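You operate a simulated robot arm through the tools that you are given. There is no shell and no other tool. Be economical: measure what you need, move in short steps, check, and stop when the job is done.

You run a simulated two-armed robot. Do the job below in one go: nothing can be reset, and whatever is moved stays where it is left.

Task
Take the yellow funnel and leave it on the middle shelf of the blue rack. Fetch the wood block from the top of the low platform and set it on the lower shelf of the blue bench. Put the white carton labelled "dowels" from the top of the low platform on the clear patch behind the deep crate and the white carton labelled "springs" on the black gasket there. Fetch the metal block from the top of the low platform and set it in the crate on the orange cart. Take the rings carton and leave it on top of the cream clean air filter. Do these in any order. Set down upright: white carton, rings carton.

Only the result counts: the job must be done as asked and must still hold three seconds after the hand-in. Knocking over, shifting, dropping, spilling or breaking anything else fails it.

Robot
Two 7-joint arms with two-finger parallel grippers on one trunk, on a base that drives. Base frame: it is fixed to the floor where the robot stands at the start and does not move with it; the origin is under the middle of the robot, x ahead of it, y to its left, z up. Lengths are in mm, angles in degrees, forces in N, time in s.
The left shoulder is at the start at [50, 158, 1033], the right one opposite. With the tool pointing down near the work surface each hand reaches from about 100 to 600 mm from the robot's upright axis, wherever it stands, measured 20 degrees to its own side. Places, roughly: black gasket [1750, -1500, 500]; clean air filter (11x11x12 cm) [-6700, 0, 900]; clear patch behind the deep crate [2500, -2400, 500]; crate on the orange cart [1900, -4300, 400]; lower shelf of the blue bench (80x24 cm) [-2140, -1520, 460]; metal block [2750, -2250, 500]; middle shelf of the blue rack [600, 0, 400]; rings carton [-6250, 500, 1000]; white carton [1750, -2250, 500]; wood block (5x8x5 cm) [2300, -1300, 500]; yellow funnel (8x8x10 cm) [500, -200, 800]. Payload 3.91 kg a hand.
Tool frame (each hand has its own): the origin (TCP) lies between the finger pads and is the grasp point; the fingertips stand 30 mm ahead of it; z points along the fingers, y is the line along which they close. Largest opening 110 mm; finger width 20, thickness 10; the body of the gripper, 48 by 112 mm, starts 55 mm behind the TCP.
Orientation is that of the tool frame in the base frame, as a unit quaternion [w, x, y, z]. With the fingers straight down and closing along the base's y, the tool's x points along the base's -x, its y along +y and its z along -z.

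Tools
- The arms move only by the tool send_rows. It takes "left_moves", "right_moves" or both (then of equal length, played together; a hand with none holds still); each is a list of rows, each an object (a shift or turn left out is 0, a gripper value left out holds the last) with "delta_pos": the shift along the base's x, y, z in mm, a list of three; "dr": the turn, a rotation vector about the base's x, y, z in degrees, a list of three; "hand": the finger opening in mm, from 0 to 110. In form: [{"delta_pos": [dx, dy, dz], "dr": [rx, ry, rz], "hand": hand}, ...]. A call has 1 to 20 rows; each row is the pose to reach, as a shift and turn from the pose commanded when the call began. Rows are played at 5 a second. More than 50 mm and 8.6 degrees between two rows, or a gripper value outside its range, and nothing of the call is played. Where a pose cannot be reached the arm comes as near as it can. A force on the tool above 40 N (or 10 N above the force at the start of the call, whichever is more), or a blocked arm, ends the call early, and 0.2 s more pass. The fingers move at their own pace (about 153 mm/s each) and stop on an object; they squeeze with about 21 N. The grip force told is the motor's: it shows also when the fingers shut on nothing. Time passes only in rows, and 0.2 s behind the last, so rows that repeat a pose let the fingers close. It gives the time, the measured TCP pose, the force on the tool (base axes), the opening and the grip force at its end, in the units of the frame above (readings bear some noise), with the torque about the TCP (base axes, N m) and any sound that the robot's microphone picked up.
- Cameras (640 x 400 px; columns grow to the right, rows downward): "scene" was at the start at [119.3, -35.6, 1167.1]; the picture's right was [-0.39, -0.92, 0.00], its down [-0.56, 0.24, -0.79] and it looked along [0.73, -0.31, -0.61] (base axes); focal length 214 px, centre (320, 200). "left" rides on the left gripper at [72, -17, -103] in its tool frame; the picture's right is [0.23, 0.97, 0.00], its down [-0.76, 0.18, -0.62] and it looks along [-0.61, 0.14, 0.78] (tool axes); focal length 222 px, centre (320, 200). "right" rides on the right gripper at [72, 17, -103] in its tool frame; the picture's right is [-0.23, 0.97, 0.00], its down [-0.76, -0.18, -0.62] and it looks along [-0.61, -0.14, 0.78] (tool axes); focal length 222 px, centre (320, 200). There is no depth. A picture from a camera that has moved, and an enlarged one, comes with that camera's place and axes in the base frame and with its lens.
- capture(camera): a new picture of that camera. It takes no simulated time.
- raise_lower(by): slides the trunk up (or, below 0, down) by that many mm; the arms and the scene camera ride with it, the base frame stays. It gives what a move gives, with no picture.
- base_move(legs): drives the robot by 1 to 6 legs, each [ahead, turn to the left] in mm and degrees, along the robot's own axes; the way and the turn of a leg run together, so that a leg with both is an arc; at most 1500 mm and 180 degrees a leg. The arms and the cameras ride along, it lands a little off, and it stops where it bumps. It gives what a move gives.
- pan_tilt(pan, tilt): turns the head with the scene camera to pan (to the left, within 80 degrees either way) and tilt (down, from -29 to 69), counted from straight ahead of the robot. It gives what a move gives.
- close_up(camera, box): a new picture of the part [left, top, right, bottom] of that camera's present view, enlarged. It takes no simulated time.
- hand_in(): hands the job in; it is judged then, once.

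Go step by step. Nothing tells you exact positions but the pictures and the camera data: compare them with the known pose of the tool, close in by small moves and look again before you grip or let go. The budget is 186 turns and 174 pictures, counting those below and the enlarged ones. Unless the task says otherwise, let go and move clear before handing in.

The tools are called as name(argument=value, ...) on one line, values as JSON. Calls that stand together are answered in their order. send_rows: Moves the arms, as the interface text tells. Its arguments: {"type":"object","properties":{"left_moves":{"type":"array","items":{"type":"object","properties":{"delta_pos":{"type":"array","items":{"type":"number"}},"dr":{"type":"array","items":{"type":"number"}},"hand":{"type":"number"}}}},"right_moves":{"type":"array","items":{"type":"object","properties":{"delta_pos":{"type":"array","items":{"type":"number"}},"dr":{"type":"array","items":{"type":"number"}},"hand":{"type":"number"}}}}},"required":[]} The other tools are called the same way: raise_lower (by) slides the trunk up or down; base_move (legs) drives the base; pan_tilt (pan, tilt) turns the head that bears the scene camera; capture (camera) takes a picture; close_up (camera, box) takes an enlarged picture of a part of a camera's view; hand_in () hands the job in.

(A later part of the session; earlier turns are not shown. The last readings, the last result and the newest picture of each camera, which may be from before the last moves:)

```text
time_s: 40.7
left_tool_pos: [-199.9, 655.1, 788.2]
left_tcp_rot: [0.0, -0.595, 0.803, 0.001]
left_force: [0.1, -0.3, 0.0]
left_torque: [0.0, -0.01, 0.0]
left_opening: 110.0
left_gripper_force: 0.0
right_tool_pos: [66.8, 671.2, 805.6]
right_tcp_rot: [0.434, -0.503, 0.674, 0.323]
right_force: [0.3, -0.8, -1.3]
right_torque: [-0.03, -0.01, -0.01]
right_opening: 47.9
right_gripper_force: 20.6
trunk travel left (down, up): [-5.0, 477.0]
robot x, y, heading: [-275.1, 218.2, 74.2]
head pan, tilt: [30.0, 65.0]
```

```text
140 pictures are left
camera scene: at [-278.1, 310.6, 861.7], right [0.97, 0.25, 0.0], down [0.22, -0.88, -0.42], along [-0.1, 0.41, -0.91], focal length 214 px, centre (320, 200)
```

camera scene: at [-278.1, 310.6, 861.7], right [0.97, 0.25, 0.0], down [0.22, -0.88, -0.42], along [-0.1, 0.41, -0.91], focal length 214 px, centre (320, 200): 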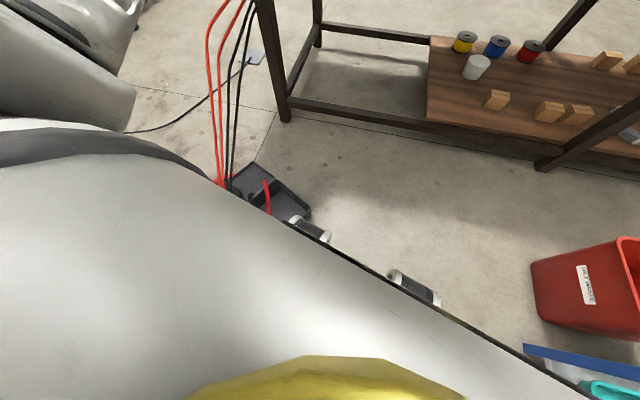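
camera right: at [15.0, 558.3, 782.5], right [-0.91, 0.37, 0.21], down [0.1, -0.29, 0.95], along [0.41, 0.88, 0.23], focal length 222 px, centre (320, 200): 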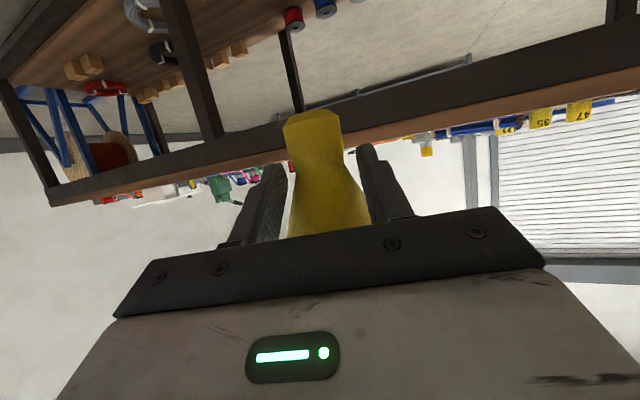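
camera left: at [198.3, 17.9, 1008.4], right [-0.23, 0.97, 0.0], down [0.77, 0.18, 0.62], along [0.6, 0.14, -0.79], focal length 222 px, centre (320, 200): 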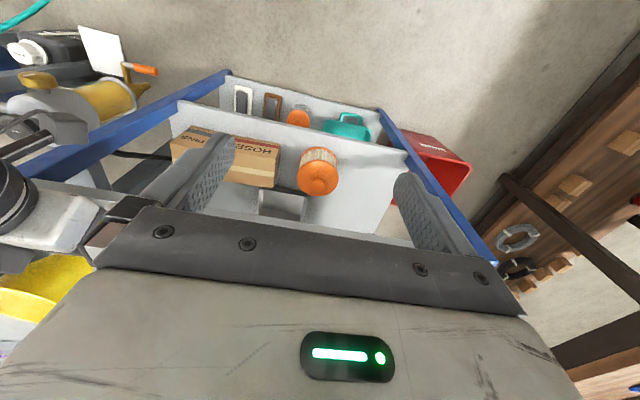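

The box with cables touches the front-left corner of my base; it looks undisturbed. I'll back off a little, then turn right toward the rack.

base_move(legs=[[-30, 0], [0, -59]])

pan_tilt(pan=-5, tilt=35)

capture(camera="scene")

capture(camera="right")

```text
time_s: 44.1
left_tool_pos: [131.3, 358.9, 787.5]
left_tcp_rot: [0.0, -0.132, 0.991, 0.001]
left_force: [0.2, 0.7, 0.2]
left_torque: [0.01, 0.0, 0.0]
left_opening: 110.3
left_gripper_force: 0.0
right_tool_pos: [285.0, 141.4, 805.0]
right_tcp_rot: [0.536, -0.113, 0.833, 0.072]
right_force: [-0.2, 0.4, -0.9]
right_torque: [-0.02, 0.01, 0.02]
right_opening: 47.5
right_gripper_force: 21.4
trunk travel left (down, up): [-5.0, 477.0]
robot x, y, heading: [-283.8, 185.0, 16.7]
head pan, tilt: [30.0, 65.0]
```

```text
time_s: 45.1
left_tool_pos: [131.3, 357.4, 788.8]
left_tcp_rot: [0.0, -0.132, 0.991, 0.001]
left_force: [0.4, 0.1, 0.2]
left_torque: [-0.01, -0.01, 0.0]
left_opening: 110.2
left_gripper_force: 0.0
right_tool_pos: [285.2, 141.2, 804.9]
right_tcp_rot: [0.537, -0.112, 0.833, 0.071]
right_force: [0.1, -0.6, 0.1]
right_torque: [0.01, 0.01, -0.01]
right_opening: 47.4
right_gripper_force: 21.4
trunk travel left (down, up): [-5.0, 477.0]
robot x, y, heading: [-282.8, 188.4, 16.5]
head pan, tilt: [-5.0, 35.0]
```

```text
139 pictures are left
camera scene: at [-157.4, 213.4, 901.5], right [0.2, -0.98, 0.0], down [-0.56, -0.11, -0.82], along [0.8, 0.16, -0.57], focal length 214 px, centre (320, 200)
```

scene: 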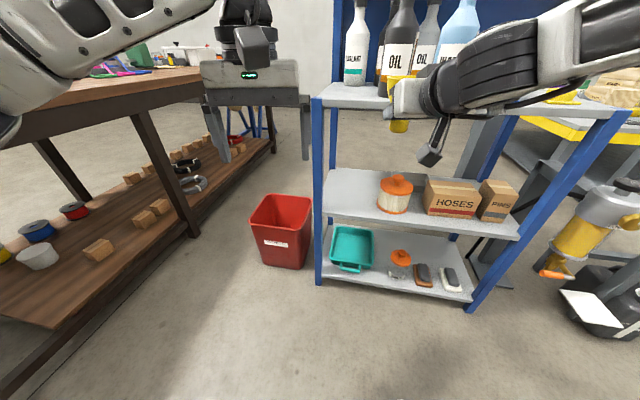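

```text
138 pictures are left
camera right: at [161.4, 124.9, 782.4], right [-0.17, 0.96, 0.21], down [-0.2, -0.24, 0.95], along [0.97, 0.12, 0.23], focal length 222 px, centre (320, 200)
```

right: 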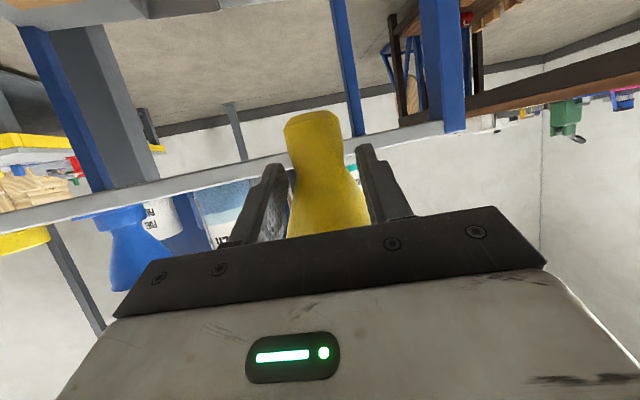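

The middle shelf sits near z≈440, and its free stretch runs from the jar (y≈130) to the left upright (y≈320). I'll lower the funnel in front of the rack to below the top shelf.

send_rows(right_moves=[{"delta_pos": [10, 5, -45]}, {"delta_pos": [20, 10, -90]}, {"delta_pos": [30, 15, -135]}, {"delta_pos": [35, 20, -180]}, {"delta_pos": [40, 25, -225]}, {"delta_pos": [40, 30, -270]}, {"delta_pos": [40, 30, -270]}])

capture(camera="scene")

capture(camera="right")

```text
time_s: 46.8
left_tool_pos: [130.6, 358.4, 787.8]
left_tcp_rot: [0.0, -0.132, 0.991, 0.0]
left_force: [1.6, 1.4, -0.5]
left_torque: [-0.01, -0.01, 0.02]
left_opening: 109.9
left_gripper_force: 0.0
right_tool_pos: [329.9, 172.6, 593.6]
right_tcp_rot: [0.533, -0.112, 0.835, 0.07]
right_force: [0.5, -0.5, -0.6]
right_torque: [0.01, 0.03, 0.0]
right_opening: 47.4
right_gripper_force: 20.5
right hand out of reach, approached as far as the arm can: row 5, 6, 7
trunk travel left (down, up): [-5.0, 477.0]
robot x, y, heading: [-283.1, 187.8, 16.5]
head pan, tilt: [-5.0, 35.0]
```

```text
137 pictures are left
camera scene: at [-157.4, 213.4, 901.5], right [0.2, -0.98, 0.0], down [-0.56, -0.11, -0.82], along [0.8, 0.16, -0.57], focal length 214 px, centre (320, 200)
```

scene: 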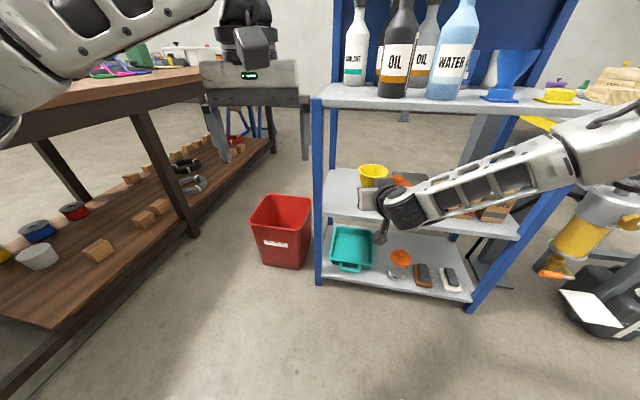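

```text
136 pictures are left
camera right: at [205.8, 157.2, 571.9], right [-0.16, 0.97, 0.2], down [-0.19, -0.23, 0.95], along [0.97, 0.12, 0.22], focal length 222 px, centre (320, 200)
```

right: 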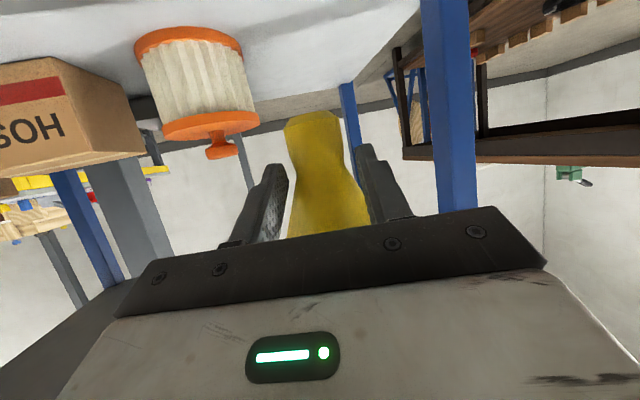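

The hand is at (330, 173, 594), already below the top shelf. I'll slide it in over the free spot.

send_rows(right_moves=[{"delta_pos": [30, 40, 0]}, {"delta_pos": [70, 45, 0]}, {"delta_pos": [110, 48, 0]}, {"delta_pos": [144, 52, 0]}, {"delta_pos": [144, 52, -30]}, {"delta_pos": [144, 52, -60]}, {"delta_pos": [144, 52, -60]}])

capture(camera="scene")

capture(camera="right")

capture(camera="left")

```text
time_s: 48.4
left_tool_pos: [130.2, 357.7, 787.2]
left_tcp_rot: [0.0, -0.133, 0.991, 0.001]
left_force: [0.1, 0.3, 0.3]
left_torque: [-0.04, 0.02, 0.01]
left_opening: 110.0
left_gripper_force: 0.0
right_tool_pos: [408.9, 149.6, 611.1]
right_tcp_rot: [0.536, -0.113, 0.834, 0.071]
right_force: [1.0, -1.0, -0.2]
right_torque: [0.03, 0.0, -0.03]
right_opening: 47.0
right_gripper_force: 21.5
right hand out of reach, approached as far as the arm can: row 1, 2, 3, 4, 5, 6, 7
trunk travel left (down, up): [-5.0, 477.0]
robot x, y, heading: [-280.0, 184.9, 16.3]
head pan, tilt: [-5.0, 35.0]
```

```text
135 pictures are left
camera scene: at [-157.4, 213.4, 901.5], right [0.2, -0.98, 0.0], down [-0.56, -0.11, -0.82], along [0.8, 0.16, -0.57], focal length 214 px, centre (320, 200)
```

scene: 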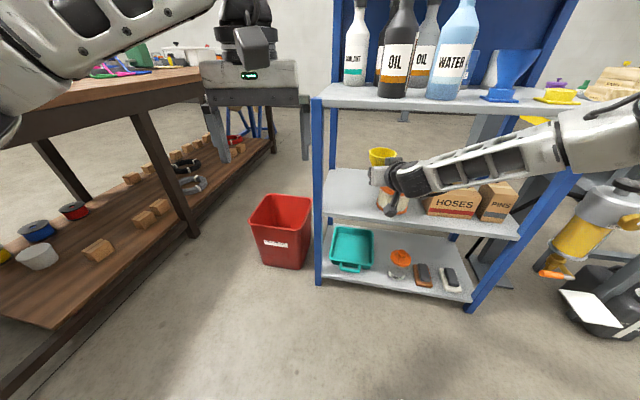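

```text
134 pictures are left
camera right: at [285.7, 133.1, 588.6], right [-0.17, 0.96, 0.21], down [-0.2, -0.24, 0.95], along [0.97, 0.12, 0.23], focal length 222 px, centre (320, 200)
```

right: 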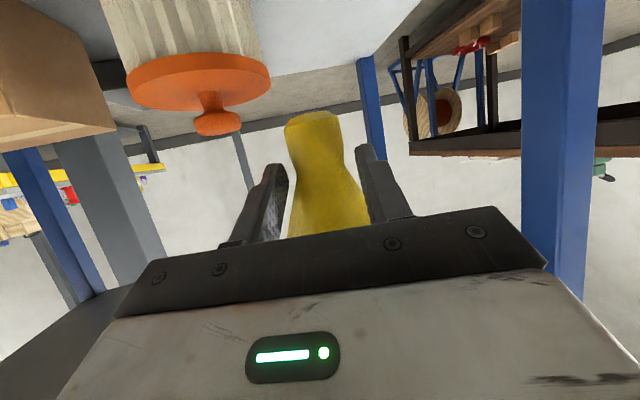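

```text
133 pictures are left
camera left: at [65.3, 322.8, 890.8], right [-0.47, 0.88, 0.0], down [0.69, 0.37, 0.62], along [0.55, 0.29, -0.78], focal length 222 px, centre (320, 200)
```

left: 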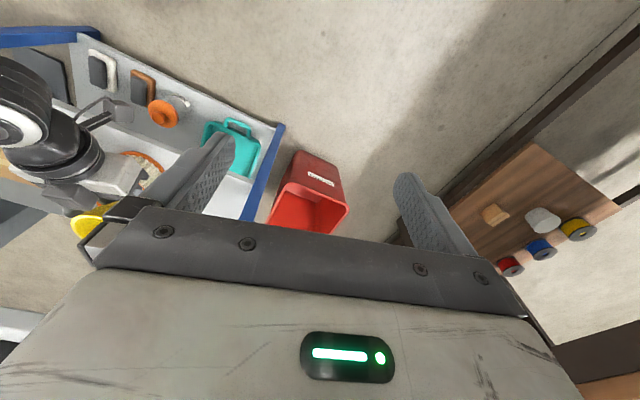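

The wrist's bend limits this pose. Yawing the tool left towards the forearm's direction should free it, so I'll pull back out and try a 30° yaw.

send_rows(right_moves=[{"delta_pos": [-30, 0, 0]}, {"delta_pos": [-70, 10, 0]}, {"delta_pos": [-80, 15, 0], "dr": [0, 0, 8]}, {"delta_pos": [-80, 20, 0], "dr": [0, 0, 16]}, {"delta_pos": [-80, 25, 0], "dr": [0, 0, 24]}, {"delta_pos": [-80, 30, 0], "dr": [0, 0, 32]}, {"delta_pos": [-80, 30, -40], "dr": [0, 0, 32]}, {"delta_pos": [-80, 30, -80], "dr": [0, 0, 32]}, {"delta_pos": [-80, 30, -100], "dr": [0, 0, 32]}, {"delta_pos": [-80, 30, -100], "dr": [0, 0, 32]}])

capture(camera="scene")

```text
time_s: 50.5
left_tool_pos: [130.4, 358.5, 787.6]
left_tcp_rot: [0.0, -0.132, 0.991, 0.0]
left_force: [0.4, -0.1, 0.7]
left_torque: [0.0, 0.02, 0.01]
left_opening: 109.8
left_gripper_force: 0.0
right_tool_pos: [328.0, 162.6, 632.4]
right_tcp_rot: [0.493, -0.34, 0.771, 0.216]
right_force: [0.2, -0.2, -0.9]
right_torque: [0.0, 0.02, -0.02]
right_opening: 47.3
right_gripper_force: 21.1
right hand out of reach, approached as far as the arm can: row 3, 4, 5, 6, 7, 8, 9, 10
trunk travel left (down, up): [-5.0, 477.0]
robot x, y, heading: [-280.0, 187.4, 16.3]
head pan, tilt: [-5.0, 35.0]
```

```text
132 pictures are left
camera scene: at [-157.4, 213.4, 901.5], right [0.2, -0.98, 0.0], down [-0.56, -0.11, -0.82], along [0.8, 0.16, -0.57], focal length 214 px, centre (320, 200)
```

scene: 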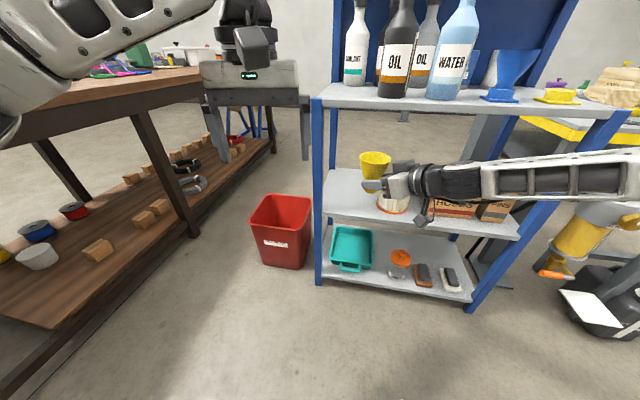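

Yaw makes it worse. I'll undo it and test how low the hand gets with a steeper pitch, which I'd need for a regrasp anyway.

send_rows(right_moves=[{"dr": [0, 0, -8], "delta_pos": [0, 0, 10]}, {"dr": [0, 0, -16], "delta_pos": [0, 0, 20]}, {"dr": [0, 0, -24], "delta_pos": [0, 0, 20]}, {"dr": [0, 0, -32], "delta_pos": [0, 0, 20]}])

send_rows(right_moves=[{"dr": [-2.3, 7.7, 0]}, {"dr": [-4.5, 15.3, 0]}, {"dr": [-6.8, 23, 0]}, {"dr": [-9, 30.6, 0], "delta_pos": [-10, 0, -30]}, {"dr": [-9, 30.6, 0], "delta_pos": [-10, 10, -70]}, {"dr": [-9, 30.6, 0], "delta_pos": [-10, 20, -110]}, {"dr": [-9, 30.6, 0], "delta_pos": [-10, 20, -150]}, {"dr": [-9, 30.6, 0], "delta_pos": [-10, 20, -150]}])

capture(camera="scene")

```text
time_s: 51.5
left_tool_pos: [130.3, 357.6, 787.3]
left_tcp_rot: [0.001, -0.133, 0.991, 0.0]
left_force: [-0.3, 0.3, 1.0]
left_torque: [0.0, 0.03, -0.02]
left_opening: 109.9
left_gripper_force: 0.1
right_tool_pos: [326.9, 160.9, 650.7]
right_tcp_rot: [0.537, -0.113, 0.833, 0.073]
right_force: [0.2, 0.2, -1.0]
right_torque: [0.0, 0.02, 0.01]
right_opening: 46.9
right_gripper_force: 20.9
trunk travel left (down, up): [-5.0, 477.0]
robot x, y, heading: [-282.5, 185.4, 16.1]
head pan, tilt: [-5.0, 35.0]
```

```text
time_s: 53.4
left_tool_pos: [131.2, 357.9, 787.1]
left_tcp_rot: [0.001, -0.132, 0.991, 0.0]
left_force: [-0.3, 0.1, -0.2]
left_torque: [0.02, 0.01, 0.01]
left_opening: 110.0
left_gripper_force: 0.0
right_tool_pos: [301.9, 149.4, 526.5]
right_tcp_rot: [0.287, -0.131, 0.948, 0.035]
right_force: [-0.9, -0.1, -0.2]
right_torque: [0.02, 0.04, -0.04]
right_opening: 46.9
right_gripper_force: 21.2
right hand out of reach, approached as far as the arm can: row 6, 7, 8
trunk travel left (down, up): [-5.0, 477.0]
robot x, y, heading: [-277.8, 185.8, 16.3]
head pan, tilt: [-5.0, 35.0]
```

```text
131 pictures are left
camera scene: at [-157.4, 213.4, 901.5], right [0.2, -0.98, 0.0], down [-0.56, -0.11, -0.82], along [0.8, 0.16, -0.57], focal length 214 px, centre (320, 200)
```

scene: 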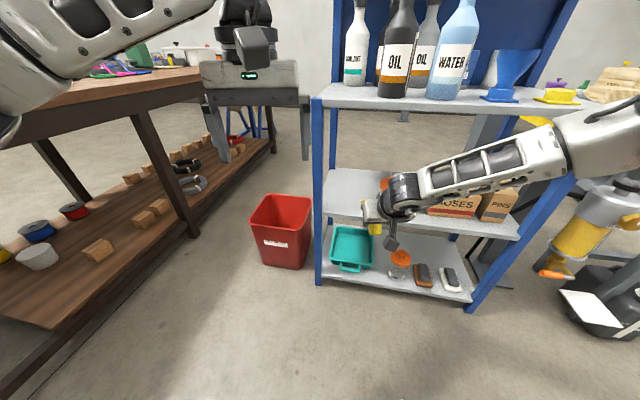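

At a pitch of about 56° the hand reaches z≈526. I'll test whether shifting it to the right lets it go lower.

send_rows(right_moves=[{"delta_pos": [-10, -30, 0]}, {"delta_pos": [-20, -60, -20]}, {"delta_pos": [-20, -90, -40]}, {"delta_pos": [-20, -110, -60]}, {"delta_pos": [-20, -110, -90]}, {"delta_pos": [-20, -110, -120]}, {"delta_pos": [-20, -110, -120]}])

capture(camera="scene")

```text
time_s: 55.0
left_tool_pos: [130.3, 357.3, 787.5]
left_tcp_rot: [0.0, -0.133, 0.991, 0.0]
left_force: [0.7, 0.5, 0.8]
left_torque: [-0.01, 0.03, 0.0]
left_opening: 110.1
left_gripper_force: 0.0
right_tool_pos: [274.5, 31.3, 425.9]
right_tcp_rot: [0.287, -0.132, 0.948, 0.036]
right_force: [-0.1, 0.1, -0.8]
right_torque: [0.03, 0.02, -0.01]
right_opening: 46.6
right_gripper_force: 21.1
right hand out of reach, approached as far as the arm can: row 6, 7
trunk travel left (down, up): [-5.0, 477.0]
robot x, y, heading: [-282.1, 186.6, 16.4]
head pan, tilt: [-5.0, 35.0]
```

```text
130 pictures are left
camera scene: at [-157.4, 213.4, 901.5], right [0.2, -0.98, 0.0], down [-0.56, -0.11, -0.82], along [0.8, 0.16, -0.57], focal length 214 px, centre (320, 200)
```

scene: 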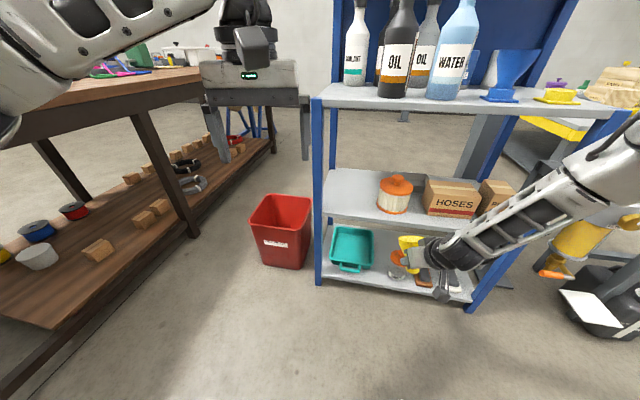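

Lower works when the hand is further right of the robot. So I'll restore the level pitch there, turn the base left about 19°, and bring the tool's yaw back towards the shelf.

send_rows(right_moves=[{"dr": [2.3, -7.7, 0], "delta_pos": [0, 0, 30]}, {"dr": [4.5, -15.3, 0], "delta_pos": [0, 0, 60]}, {"dr": [6.8, -23, 0], "delta_pos": [0, 0, 75]}, {"dr": [9, -30.6, 0], "delta_pos": [0, 0, 90]}, {"dr": [9, -30.6, 0], "delta_pos": [0, 0, 90]}])

base_move(legs=[[0, 19]])

send_rows(right_moves=[{"dr": [0, 0, -7]}, {"dr": [0, 0, -14]}, {"dr": [0, 0, -19]}, {"dr": [0, 0, -19]}])

pan_tilt(pan=-25, tilt=35)

capture(camera="scene")

capture(camera="right")

```text
time_s: 56.1
left_tool_pos: [130.2, 359.5, 788.5]
left_tcp_rot: [0.001, -0.132, 0.991, 0.0]
left_force: [0.6, -0.3, 0.1]
left_torque: [0.01, 0.0, 0.01]
left_opening: 109.9
left_gripper_force: 0.0
right_tool_pos: [295.7, 14.6, 627.3]
right_tcp_rot: [0.533, -0.114, 0.835, 0.072]
right_force: [0.6, -0.5, -1.3]
right_torque: [-0.01, 0.02, -0.01]
right_opening: 46.9
right_gripper_force: 20.7
right hand out of reach, approached as far as the arm can: row 2, 3, 4, 5
trunk travel left (down, up): [-5.0, 477.0]
robot x, y, heading: [-282.6, 185.6, 16.4]
head pan, tilt: [-5.0, 35.0]
```

```text
time_s: 57.6
left_tool_pos: [52.9, 484.2, 787.8]
left_tcp_rot: [0.0, -0.295, 0.956, -0.001]
left_force: [0.1, -0.4, -0.1]
left_torque: [0.0, 0.01, -0.02]
left_opening: 109.9
left_gripper_force: 0.0
right_tool_pos: [321.1, 215.0, 627.2]
right_tcp_rot: [0.513, -0.252, 0.805, 0.16]
right_force: [-0.6, 0.4, 0.1]
right_torque: [0.01, 0.0, 0.02]
right_opening: 46.1
right_gripper_force: 21.1
trunk travel left (down, up): [-5.0, 477.0]
robot x, y, heading: [-279.5, 187.4, 35.6]
head pan, tilt: [-5.0, 35.0]
```

```text
time_s: 58.6
left_tool_pos: [52.4, 483.8, 787.6]
left_tcp_rot: [0.001, -0.294, 0.956, -0.001]
left_force: [-0.2, -1.1, 0.1]
left_torque: [0.0, -0.03, 0.03]
left_opening: 110.1
left_gripper_force: 0.0
right_tool_pos: [322.2, 213.7, 626.4]
right_tcp_rot: [0.532, -0.114, 0.836, 0.072]
right_force: [0.7, 0.0, -0.5]
right_torque: [0.0, 0.01, 0.01]
right_opening: 46.4
right_gripper_force: 20.8
trunk travel left (down, up): [-5.0, 477.0]
robot x, y, heading: [-278.5, 185.3, 35.3]
head pan, tilt: [-5.0, 35.0]
```

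```text
time_s: 59.4
left_tool_pos: [52.7, 484.8, 786.6]
left_tcp_rot: [0.001, -0.295, 0.955, -0.001]
left_force: [0.3, 0.2, 0.8]
left_torque: [0.02, -0.01, 0.02]
left_opening: 109.9
left_gripper_force: 0.1
right_tool_pos: [321.0, 212.5, 626.8]
right_tcp_rot: [0.531, -0.116, 0.836, 0.073]
right_force: [-0.9, 0.9, -0.9]
right_torque: [-0.03, -0.02, 0.03]
right_opening: 46.2
right_gripper_force: 20.7
trunk travel left (down, up): [-5.0, 477.0]
robot x, y, heading: [-279.1, 186.0, 35.6]
head pan, tilt: [-25.0, 35.0]
```

```text
129 pictures are left
camera scene: at [-162.9, 224.0, 901.5], right [0.18, -0.98, 0.0], down [-0.56, -0.1, -0.82], along [0.81, 0.15, -0.57], focal length 214 px, centre (320, 200)
```

scene: 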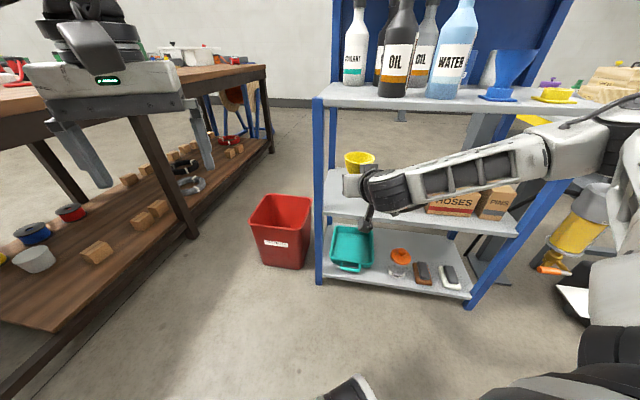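

```text
128 pictures are left
camera right: at [196.7, 197.3, 604.7], right [-0.17, 0.96, 0.2], down [-0.19, -0.24, 0.95], along [0.97, 0.12, 0.22], focal length 222 px, centre (320, 200)
```

right: 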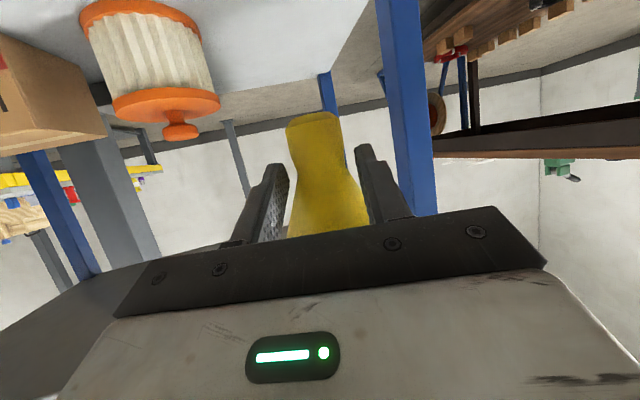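

Now the hand is well right of the robot's axis. I'll try going forward and down over the free spot.

send_rows(right_moves=[{"delta_pos": [0, 0, -25]}, {"delta_pos": [35, 3, -30]}, {"delta_pos": [75, 6, -40]}, {"delta_pos": [115, 9, -60]}, {"delta_pos": [150, 10, -80]}, {"delta_pos": [152, 10, -110]}, {"delta_pos": [152, 10, -110]}])

capture(camera="scene")

capture(camera="right")

```text
time_s: 61.0
left_tool_pos: [52.3, 484.0, 787.8]
left_tcp_rot: [0.0, -0.295, 0.956, -0.001]
left_force: [-0.5, -0.2, 0.6]
left_torque: [0.0, 0.02, -0.01]
left_opening: 109.9
left_gripper_force: 0.2
right_tool_pos: [466.2, 238.4, 556.8]
right_tcp_rot: [0.529, -0.113, 0.838, 0.068]
right_force: [-0.1, 0.3, -0.5]
right_torque: [-0.03, 0.03, 0.0]
right_opening: 46.7
right_gripper_force: 21.2
right hand out of reach, approached as far as the arm can: row 1, 2, 3, 4, 5, 6, 7
trunk travel left (down, up): [-5.0, 477.0]
robot x, y, heading: [-283.5, 185.9, 35.6]
head pan, tilt: [-25.0, 35.0]
```

```text
127 pictures are left
camera scene: at [-162.9, 224.0, 901.6], right [0.18, -0.98, 0.0], down [-0.56, -0.1, -0.82], along [0.81, 0.15, -0.57], focal length 214 px, centre (320, 200)
```

scene: 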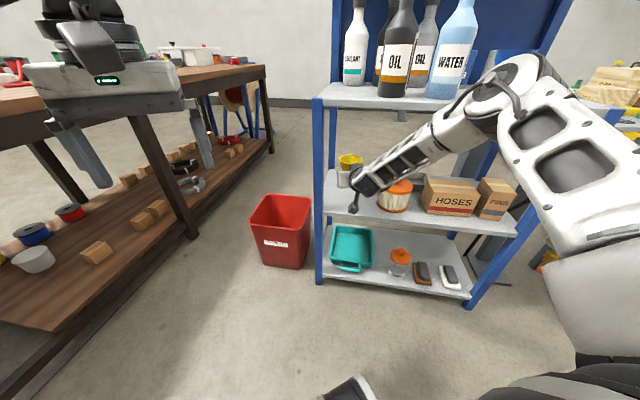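

```text
126 pictures are left
camera right: at [341.5, 223.4, 535.8], right [-0.16, 0.97, 0.2], down [-0.18, -0.23, 0.96], along [0.97, 0.12, 0.21], focal length 222 px, centre (320, 200)
```

right: 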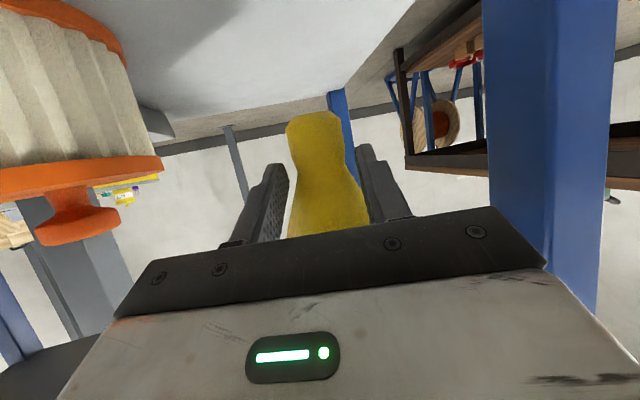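

The arm flipped into a better posture: the hand is at (466, 238, 557) with the funnel over the free spot. Lowering toward the shelf.

send_rows(right_moves=[{"delta_pos": [3, -3, -20]}, {"delta_pos": [8, -6, -40]}, {"delta_pos": [10, -8, -58]}, {"delta_pos": [10, -8, -58]}])

capture(camera="scene")

capture(camera="right")

```text
time_s: 62.0
left_tool_pos: [52.4, 483.1, 786.8]
left_tcp_rot: [0.001, -0.295, 0.956, -0.001]
left_force: [0.6, 0.0, 0.3]
left_torque: [-0.03, -0.03, 0.03]
left_opening: 110.0
left_gripper_force: 0.0
right_tool_pos: [465.7, 242.1, 556.2]
right_tcp_rot: [0.53, -0.114, 0.837, 0.07]
right_force: [0.4, 0.0, -0.9]
right_torque: [0.0, 0.01, -0.01]
right_opening: 46.5
right_gripper_force: 20.7
right hand out of reach, approached as far as the arm can: row 1, 2, 3, 4
trunk travel left (down, up): [-5.0, 477.0]
robot x, y, heading: [-284.6, 186.9, 35.7]
head pan, tilt: [-25.0, 35.0]
```

```text
125 pictures are left
camera scene: at [-162.9, 224.0, 901.5], right [0.18, -0.98, 0.0], down [-0.56, -0.1, -0.82], along [0.81, 0.15, -0.57], focal length 214 px, centre (320, 200)
```

scene: 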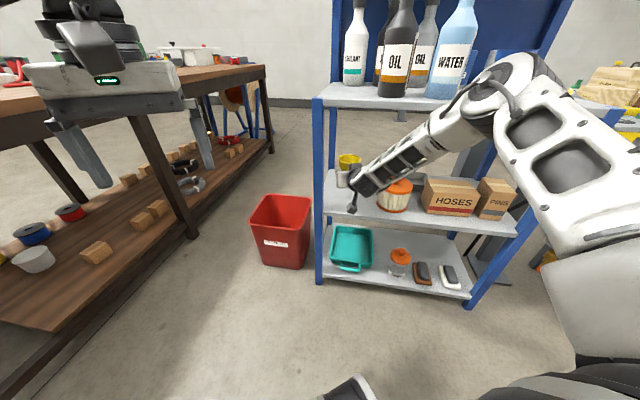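

```text
124 pictures are left
camera right: at [341.6, 227.1, 535.7], right [-0.16, 0.97, 0.2], down [-0.18, -0.23, 0.96], along [0.97, 0.12, 0.21], focal length 222 px, centre (320, 200)
```

right: 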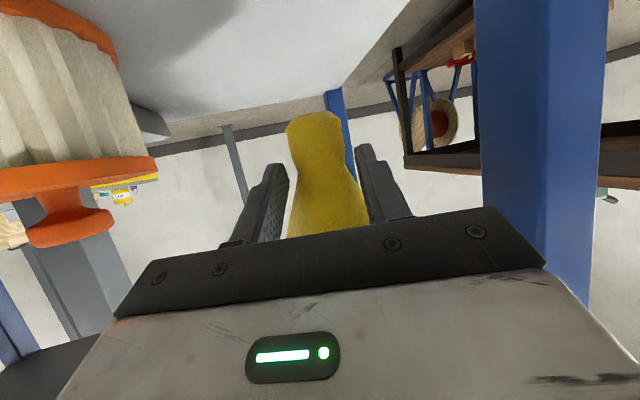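

At this pitch the wrist limits the height, so I'll pitch another 12° down. The funnel leans slightly but should settle upright. Then lower.

send_rows(right_moves=[{"dr": [-1.7, 5.8, 0], "delta_pos": [0, -4, -10]}, {"dr": [-3.4, 11.5, 0], "delta_pos": [0, -8, -25]}, {"dr": [-3.4, 11.5, 0], "delta_pos": [0, -8, -45]}, {"dr": [-3.4, 11.5, 0], "delta_pos": [0, -8, -55]}, {"dr": [-3.4, 11.5, 0], "delta_pos": [0, -8, -55]}])

capture(camera="right")

close_up(camera="scene", box=[300, 130, 420, 230])

```text
time_s: 63.2
left_tool_pos: [51.4, 483.6, 787.1]
left_tcp_rot: [0.001, -0.295, 0.956, 0.0]
left_force: [-0.3, 0.6, 0.3]
left_torque: [0.03, 0.03, 0.03]
left_opening: 110.1
left_gripper_force: 0.0
right_tool_pos: [458.0, 223.5, 519.9]
right_tcp_rot: [0.442, -0.123, 0.886, 0.059]
right_force: [0.5, 0.1, -0.7]
right_torque: [-0.05, 0.04, 0.0]
right_opening: 46.5
right_gripper_force: 20.6
right hand out of reach, approached as far as the arm can: row 3, 4, 5
trunk travel left (down, up): [-5.0, 477.0]
robot x, y, heading: [-282.8, 188.0, 35.5]
head pan, tilt: [-25.0, 35.0]
```

```text
123 pictures are left
camera right: at [332.2, 207.1, 524.4], right [-0.13, 0.98, 0.18], down [0.01, -0.18, 0.98], along [0.99, 0.13, 0.01], focal length 222 px, centre (320, 200)
```

right: 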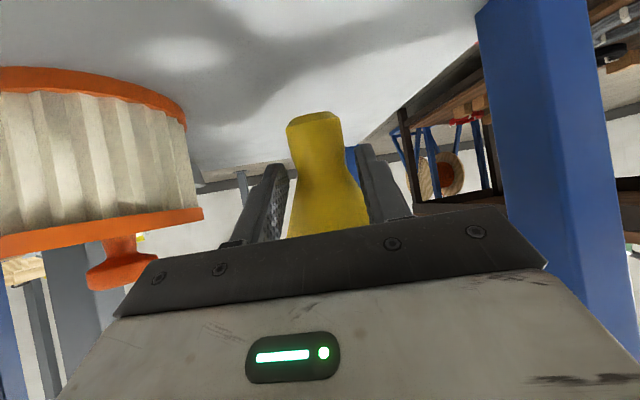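

```text
4.00 times, centred on (360, 180) of scene
camera zoom: at [-162.9, 224.0, 901.5], right [0.18, -0.98, 0.0], down [-0.56, -0.1, -0.82], along [0.81, 0.15, -0.57], focal length 858 px, centre (160, 280)
```

zoom: 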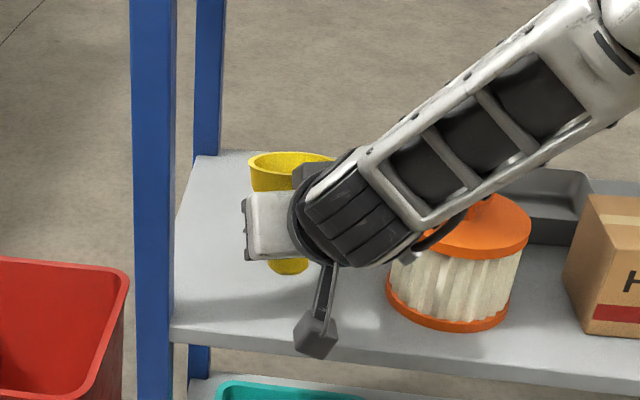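

I'm still about 30 mm short. Being further to the robot's right lets it go lower, so I'll withdraw, turn the base 12° more left and re-enter.

send_rows(right_moves=[{"delta_pos": [-20, 0, 20]}, {"delta_pos": [-60, -10, 30]}, {"delta_pos": [-100, -20, 30]}, {"delta_pos": [-140, -30, 30]}, {"delta_pos": [-150, -70, 30]}, {"delta_pos": [-150, -110, 30]}, {"delta_pos": [-150, -110, 30]}])

base_move(legs=[[0, 12]])

send_rows(right_moves=[{"dr": [0, 0, -6]}, {"dr": [0, 0, -12]}, {"dr": [0, 0, -12]}])

send_rows(right_moves=[{"dr": [1.7, -5.8, 0], "delta_pos": [0, 0, 0]}, {"dr": [3.4, -11.5, 0], "delta_pos": [0, 0, -10]}, {"dr": [3.4, -11.5, 0], "delta_pos": [0, 0, -30]}])

capture(camera="scene")

```text
time_s: 64.8
left_tool_pos: [51.1, 484.2, 788.1]
left_tcp_rot: [0.001, -0.295, 0.955, 0.0]
left_force: [0.2, 0.5, -0.7]
left_torque: [0.01, -0.01, 0.0]
left_opening: 110.0
left_gripper_force: 0.1
right_tool_pos: [306.8, 115.9, 551.3]
right_tcp_rot: [0.442, -0.124, 0.886, 0.06]
right_force: [-0.5, 0.2, -0.7]
right_torque: [0.01, 0.01, -0.01]
right_opening: 46.1
right_gripper_force: 20.9
trunk travel left (down, up): [-5.0, 477.0]
robot x, y, heading: [-282.5, 186.7, 35.7]
head pan, tilt: [-25.0, 35.0]
```

```text
time_s: 66.0
left_tool_pos: [-17.3, 546.1, 787.2]
left_tcp_rot: [0.001, -0.393, 0.919, 0.0]
left_force: [0.1, 0.4, 0.3]
left_torque: [-0.01, -0.03, 0.0]
left_opening: 110.1
left_gripper_force: 0.0
right_tool_pos: [307.5, 237.8, 551.1]
right_tcp_rot: [0.434, -0.215, 0.869, 0.105]
right_force: [-0.4, -0.7, 0.0]
right_torque: [0.01, -0.01, 0.01]
right_opening: 45.7
right_gripper_force: 20.9
trunk travel left (down, up): [-5.0, 477.0]
robot x, y, heading: [-283.8, 185.6, 47.7]
head pan, tilt: [-25.0, 35.0]
```

```text
time_s: 66.8
left_tool_pos: [-18.2, 546.6, 787.6]
left_tcp_rot: [0.0, -0.393, 0.92, -0.001]
left_force: [1.2, -0.2, 0.6]
left_torque: [0.03, 0.0, -0.03]
left_opening: 110.2
left_gripper_force: 0.1
right_tool_pos: [307.8, 237.5, 550.1]
right_tcp_rot: [0.442, -0.122, 0.887, 0.058]
right_force: [-0.9, 0.4, -1.2]
right_torque: [0.01, 0.0, -0.03]
right_opening: 45.8
right_gripper_force: 20.7
trunk travel left (down, up): [-5.0, 477.0]
robot x, y, heading: [-280.7, 186.4, 47.4]
head pan, tilt: [-25.0, 35.0]
```

```text
time_s: 67.6
left_tool_pos: [-17.4, 546.8, 787.1]
left_tcp_rot: [0.0, -0.393, 0.92, -0.001]
left_force: [0.5, -0.7, 0.7]
left_torque: [-0.01, 0.0, -0.04]
left_opening: 110.2
left_gripper_force: 0.0
right_tool_pos: [307.6, 236.7, 551.8]
right_tcp_rot: [0.466, -0.121, 0.874, 0.063]
right_force: [0.5, 0.1, -0.1]
right_torque: [-0.01, 0.03, -0.02]
right_opening: 45.9
right_gripper_force: 20.9
right hand out of reach, approached as far as the arm can: row 1, 2, 3
trunk travel left (down, up): [-5.0, 477.0]
robot x, y, heading: [-280.1, 186.0, 47.5]
head pan, tilt: [-25.0, 35.0]
```

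```text
121 pictures are left
camera scene: at [-173.6, 247.8, 901.5], right [0.38, -0.92, 0.0], down [-0.53, -0.22, -0.82], along [0.76, 0.31, -0.57], focal length 214 px, centre (320, 200)
```

scene: 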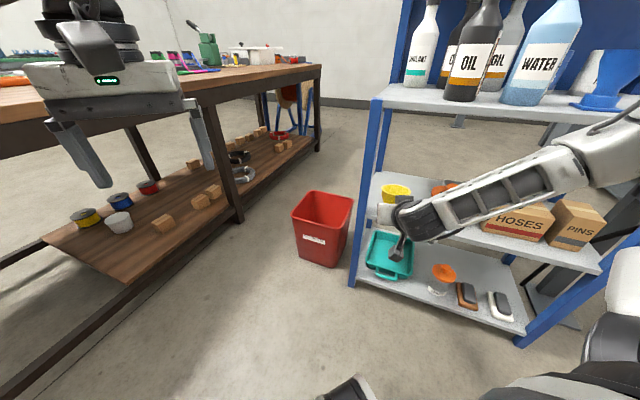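

Now forward over the spot and down again.

send_rows(right_moves=[{"delta_pos": [40, 0, 0]}, {"delta_pos": [80, -3, 0]}, {"delta_pos": [120, -6, 0]}, {"delta_pos": [158, -8, 0]}, {"delta_pos": [160, -8, -25]}, {"delta_pos": [160, -8, -45]}, {"delta_pos": [160, -8, -50]}])

capture(camera="right")

capture(camera="scene")

```text
time_s: 69.2
left_tool_pos: [-17.4, 545.4, 787.6]
left_tcp_rot: [0.0, -0.393, 0.92, -0.001]
left_force: [0.0, -0.7, 0.9]
left_torque: [0.0, 0.01, 0.04]
left_opening: 110.3
left_gripper_force: 0.0
right_tool_pos: [469.2, 230.2, 502.8]
right_tcp_rot: [0.465, -0.121, 0.875, 0.063]
right_force: [-1.0, -0.7, 0.2]
right_torque: [-0.01, 0.0, 0.0]
right_opening: 45.6
right_gripper_force: 21.0
trunk travel left (down, up): [-5.0, 477.0]
robot x, y, heading: [-283.8, 186.8, 47.6]
head pan, tilt: [-25.0, 35.0]
```

```text
120 pictures are left
camera right: at [342.6, 213.7, 500.0], right [-0.14, 0.97, 0.19], down [-0.04, -0.19, 0.98], along [0.99, 0.13, 0.07], focal length 222 px, centre (320, 200)
```

right: 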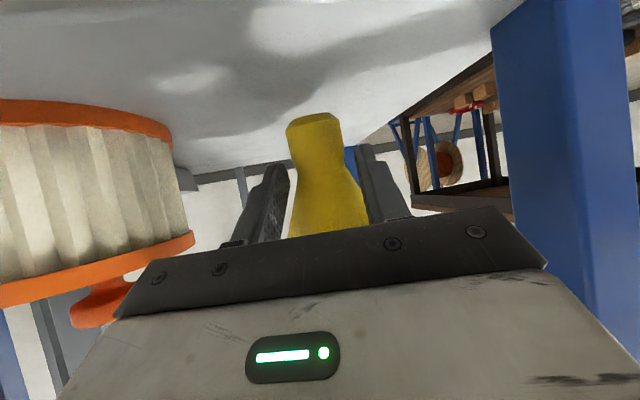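

```text
119 pictures are left
camera scene: at [-173.6, 247.8, 901.6], right [0.38, -0.92, 0.0], down [-0.53, -0.22, -0.82], along [0.76, 0.31, -0.57], focal length 214 px, centre (320, 200)
```

scene: 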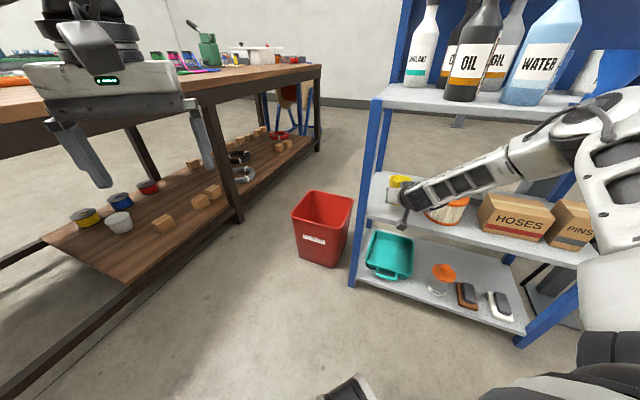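

It reached z≈503 without hitting a limit. I'll level the funnel again (-8°) and lower in small steps until it touches.

send_rows(right_moves=[{"dr": [1.2, -4.2, 0]}, {"dr": [2.3, -8.1, 0]}, {"dr": [2.3, -8.1, 0], "delta_pos": [0, 0, -6]}])

send_rows(right_moves=[{"delta_pos": [0, 0, -4]}, {"delta_pos": [0, 0, -8]}, {"delta_pos": [0, 0, -12]}, {"delta_pos": [0, 0, -12]}])

capture(camera="right")

close_up(camera="scene", box=[350, 140, 470, 240])

```text
time_s: 70.0
left_tool_pos: [-17.3, 547.6, 786.8]
left_tcp_rot: [0.001, -0.393, 0.919, -0.001]
left_force: [0.3, 0.1, 0.3]
left_torque: [0.0, 0.0, 0.0]
left_opening: 109.9
left_gripper_force: 0.1
right_tool_pos: [479.3, 268.9, 528.2]
right_tcp_rot: [0.517, -0.109, 0.847, 0.058]
right_force: [0.1, 0.1, 0.4]
right_torque: [0.01, 0.02, -0.02]
right_opening: 45.7
right_gripper_force: 21.3
right hand out of reach, approached as far as the arm can: row 1, 2, 3
trunk travel left (down, up): [-5.0, 477.0]
robot x, y, heading: [-281.9, 187.6, 47.3]
head pan, tilt: [-25.0, 35.0]
```

```text
time_s: 71.0
left_tool_pos: [-17.0, 544.5, 786.5]
left_tcp_rot: [0.0, -0.393, 0.92, 0.0]
left_force: [0.4, -1.6, -0.5]
left_torque: [0.04, 0.03, -0.03]
left_opening: 109.8
left_gripper_force: 0.1
right_tool_pos: [481.7, 279.5, 525.4]
right_tcp_rot: [0.521, -0.107, 0.844, 0.058]
right_force: [0.0, -3.4, -0.5]
right_torque: [0.16, 0.0, 0.19]
right_opening: 45.6
right_gripper_force: 21.1
right hand out of reach, approached as far as the arm can: row 1, 2, 3, 4
trunk travel left (down, up): [-5.0, 477.0]
robot x, y, heading: [-282.5, 181.9, 47.0]
head pan, tilt: [-25.0, 35.0]
stopped in row 4 (right hand): the force on the tool passed its limit at 43 N (the readings are from after the stop); the commanded pose is now the measured one
```

```text
118 pictures are left
camera right: at [356.3, 266.3, 506.6], right [-0.14, 0.97, 0.19], down [-0.17, -0.21, 0.96], along [0.98, 0.1, 0.19], focal length 222 px, centre (320, 200)
```

right: 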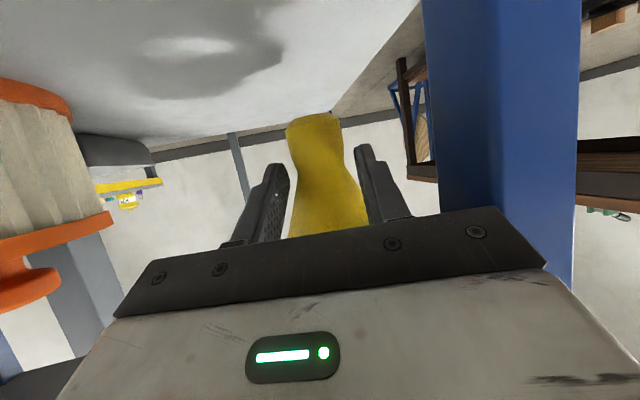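

```text
4.00 times, centred on (410, 190) of scene
camera zoom: at [-173.6, 246.4, 901.5], right [0.38, -0.93, 0.0], down [-0.53, -0.22, -0.82], along [0.76, 0.31, -0.57], focal length 858 px, centre (-40, 240)
```

zoom: 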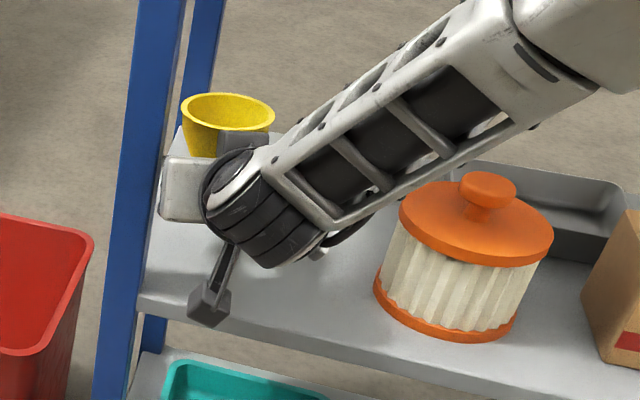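

Levelling pushed the hand sideways into the upright. I'll go back to the reachable pitch of about 34° (funnel leaning under 10°) and set it down from there.

send_rows(right_moves=[{"delta_pos": [-4, -15, 0]}, {"delta_pos": [-8, -35, 0], "dr": [-1.2, 4.2, 0]}, {"delta_pos": [-12, -52, 0], "dr": [-2.3, 8.1, 0]}, {"delta_pos": [-12, -52, -10], "dr": [-2.3, 8.1, 0]}, {"delta_pos": [-12, -52, -22], "dr": [-2.3, 8.1, 0]}, {"delta_pos": [-12, -52, -24], "dr": [-2.3, 8.1, 0]}])

send_rows(right_moves=[{"delta_pos": [0, 0, -3]}, {"delta_pos": [0, 0, -6]}, {"delta_pos": [0, 0, -9]}, {"delta_pos": [0, 0, -9]}])

capture(camera="right")

close_up(camera="scene", box=[350, 140, 470, 240])

```text
time_s: 72.4
left_tool_pos: [-16.8, 545.6, 788.4]
left_tcp_rot: [0.002, -0.392, 0.92, -0.001]
left_force: [-0.2, 0.2, -1.1]
left_torque: [-0.05, -0.01, 0.01]
left_opening: 110.0
left_gripper_force: 0.1
right_tool_pos: [470.5, 229.6, 500.3]
right_tcp_rot: [0.458, -0.114, 0.88, 0.05]
right_force: [0.1, 0.2, -1.2]
right_torque: [0.0, 0.02, 0.0]
right_opening: 45.3
right_gripper_force: 20.1
right hand out of reach, approached as far as the arm can: row 1
trunk travel left (down, up): [-5.0, 477.0]
robot x, y, heading: [-283.6, 186.2, 47.0]
head pan, tilt: [-25.0, 35.0]
```

```text
time_s: 73.4
left_tool_pos: [-16.5, 545.4, 787.1]
left_tcp_rot: [0.0, -0.392, 0.92, -0.001]
left_force: [-0.2, 0.6, -0.6]
left_torque: [-0.06, -0.01, -0.03]
left_opening: 110.0
left_gripper_force: 0.0
right_tool_pos: [469.3, 228.8, 493.5]
right_tcp_rot: [0.459, -0.114, 0.88, 0.05]
right_force: [-0.8, -0.1, -0.2]
right_torque: [-0.01, 0.03, 0.01]
right_opening: 45.5
right_gripper_force: 21.5
trunk travel left (down, up): [-5.0, 477.0]
robot x, y, heading: [-281.5, 188.6, 47.2]
head pan, tilt: [-25.0, 35.0]
```

```text
116 pictures are left
camera right: at [343.1, 215.1, 492.3], right [-0.11, 0.98, 0.17], down [-0.03, -0.17, 0.98], along [0.99, 0.11, 0.05], focal length 222 px, centre (320, 200)
```

right: 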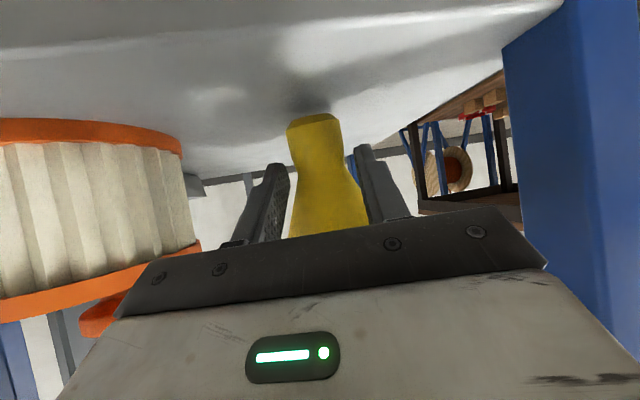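

```text
4.00 times, centred on (410, 190) of scene
camera zoom: at [-173.7, 246.8, 901.5], right [0.38, -0.93, 0.0], down [-0.53, -0.22, -0.82], along [0.76, 0.31, -0.57], focal length 858 px, centre (-40, 240)
```

zoom: 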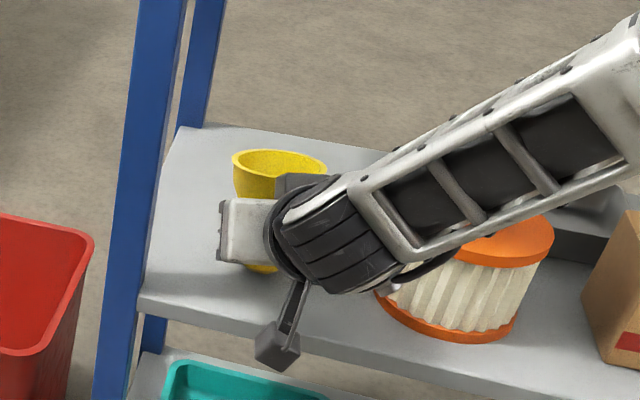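

The stem is within a few millimetres of the shelf. A few more small steps until I feel contact.

send_rows(right_moves=[{"delta_pos": [0, 0, -2]}, {"delta_pos": [0, 0, -4]}, {"delta_pos": [0, 0, -6]}, {"delta_pos": [0, 0, -6]}])

capture(camera="right")

```text
time_s: 74.4
left_tool_pos: [-17.6, 544.7, 787.6]
left_tcp_rot: [0.001, -0.392, 0.92, -0.001]
left_force: [0.8, -0.1, -0.1]
left_torque: [-0.02, -0.03, 0.0]
left_opening: 110.0
left_gripper_force: 0.0
right_tool_pos: [470.2, 228.2, 488.5]
right_tcp_rot: [0.46, -0.113, 0.879, 0.049]
right_force: [-0.2, 0.1, 6.4]
right_torque: [0.06, -0.17, 0.01]
right_opening: 45.1
right_gripper_force: 20.8
trunk travel left (down, up): [-5.0, 477.0]
robot x, y, heading: [-286.7, 187.8, 47.2]
head pan, tilt: [-25.0, 35.0]
```

```text
114 pictures are left
camera right: at [343.4, 215.1, 487.6], right [-0.11, 0.98, 0.17], down [-0.03, -0.17, 0.98], along [0.99, 0.11, 0.05], focal length 222 px, centre (320, 200)
```

right: 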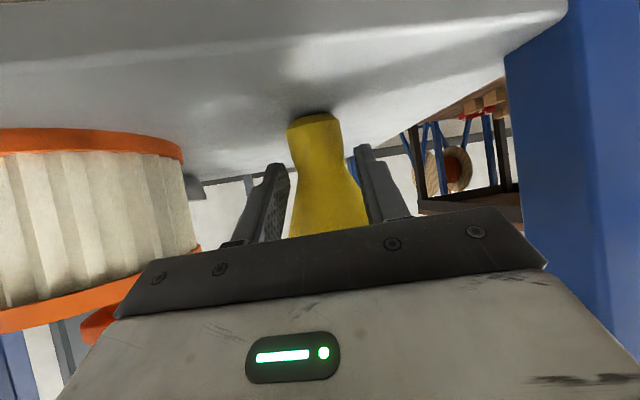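

Contact at 6 N. I'll press 3 mm more to square the base, then open gently.

send_rows(right_moves=[{"delta_pos": [-1, 0, -2]}, {"delta_pos": [-2, 0, -4]}, {"delta_pos": [-2, 0, -4]}])

send_rows(right_moves=[{"hand": 47}, {"hand": 50}, {"hand": 54}, {"hand": 60}, {"hand": 70}, {"hand": 85}, {"hand": 85}])

capture(camera="right")

close_up(camera="scene", box=[350, 140, 470, 240])

```text
time_s: 75.2
left_tool_pos: [-17.1, 544.9, 787.3]
left_tcp_rot: [0.0, -0.392, 0.92, -0.001]
left_force: [0.1, 0.3, -0.2]
left_torque: [0.0, -0.01, -0.01]
left_opening: 110.1
left_gripper_force: 0.0
right_tool_pos: [468.0, 228.7, 484.4]
right_tcp_rot: [0.458, -0.112, 0.881, 0.047]
right_force: [0.8, -0.8, 6.4]
right_torque: [0.07, -0.23, -0.02]
right_opening: 42.2
right_gripper_force: 21.0
trunk travel left (down, up): [-5.0, 477.0]
robot x, y, heading: [-283.4, 186.3, 47.4]
head pan, tilt: [-25.0, 35.0]
```

```text
time_s: 76.8
left_tool_pos: [-17.3, 545.9, 787.2]
left_tcp_rot: [0.0, -0.392, 0.92, -0.001]
left_force: [-0.4, 0.0, -0.1]
left_torque: [-0.01, -0.03, -0.01]
left_opening: 110.1
left_gripper_force: 0.0
right_tool_pos: [466.8, 229.0, 484.0]
right_tcp_rot: [0.457, -0.112, 0.881, 0.047]
right_force: [-0.6, 0.2, 1.0]
right_torque: [0.0, -0.01, -0.03]
right_opening: 85.2
right_gripper_force: 0.0
trunk travel left (down, up): [-5.0, 477.0]
robot x, y, heading: [-281.7, 184.7, 47.1]
head pan, tilt: [-25.0, 35.0]
```

```text
113 pictures are left
camera right: at [341.0, 215.2, 483.8], right [-0.11, 0.98, 0.17], down [-0.03, -0.17, 0.98], along [0.99, 0.1, 0.05], focal length 222 px, centre (320, 200)
```

right: 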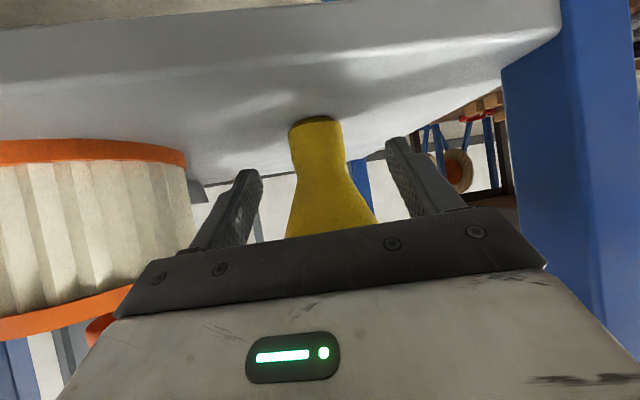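

```text
4.00 times, centred on (410, 190) of scene
camera zoom: at [-173.8, 246.8, 901.6], right [0.38, -0.93, 0.0], down [-0.53, -0.22, -0.82], along [0.76, 0.31, -0.57], focal length 858 px, centre (-40, 240)
```

zoom: 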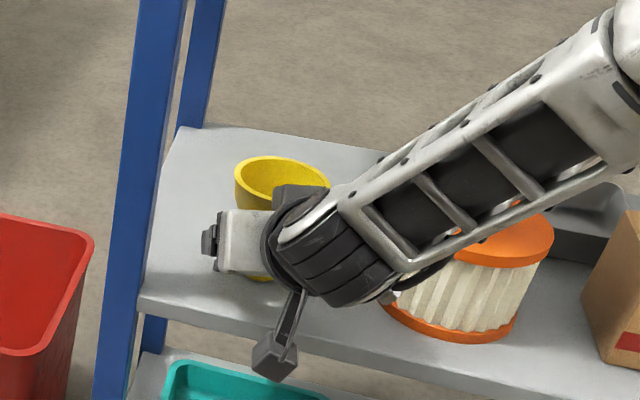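

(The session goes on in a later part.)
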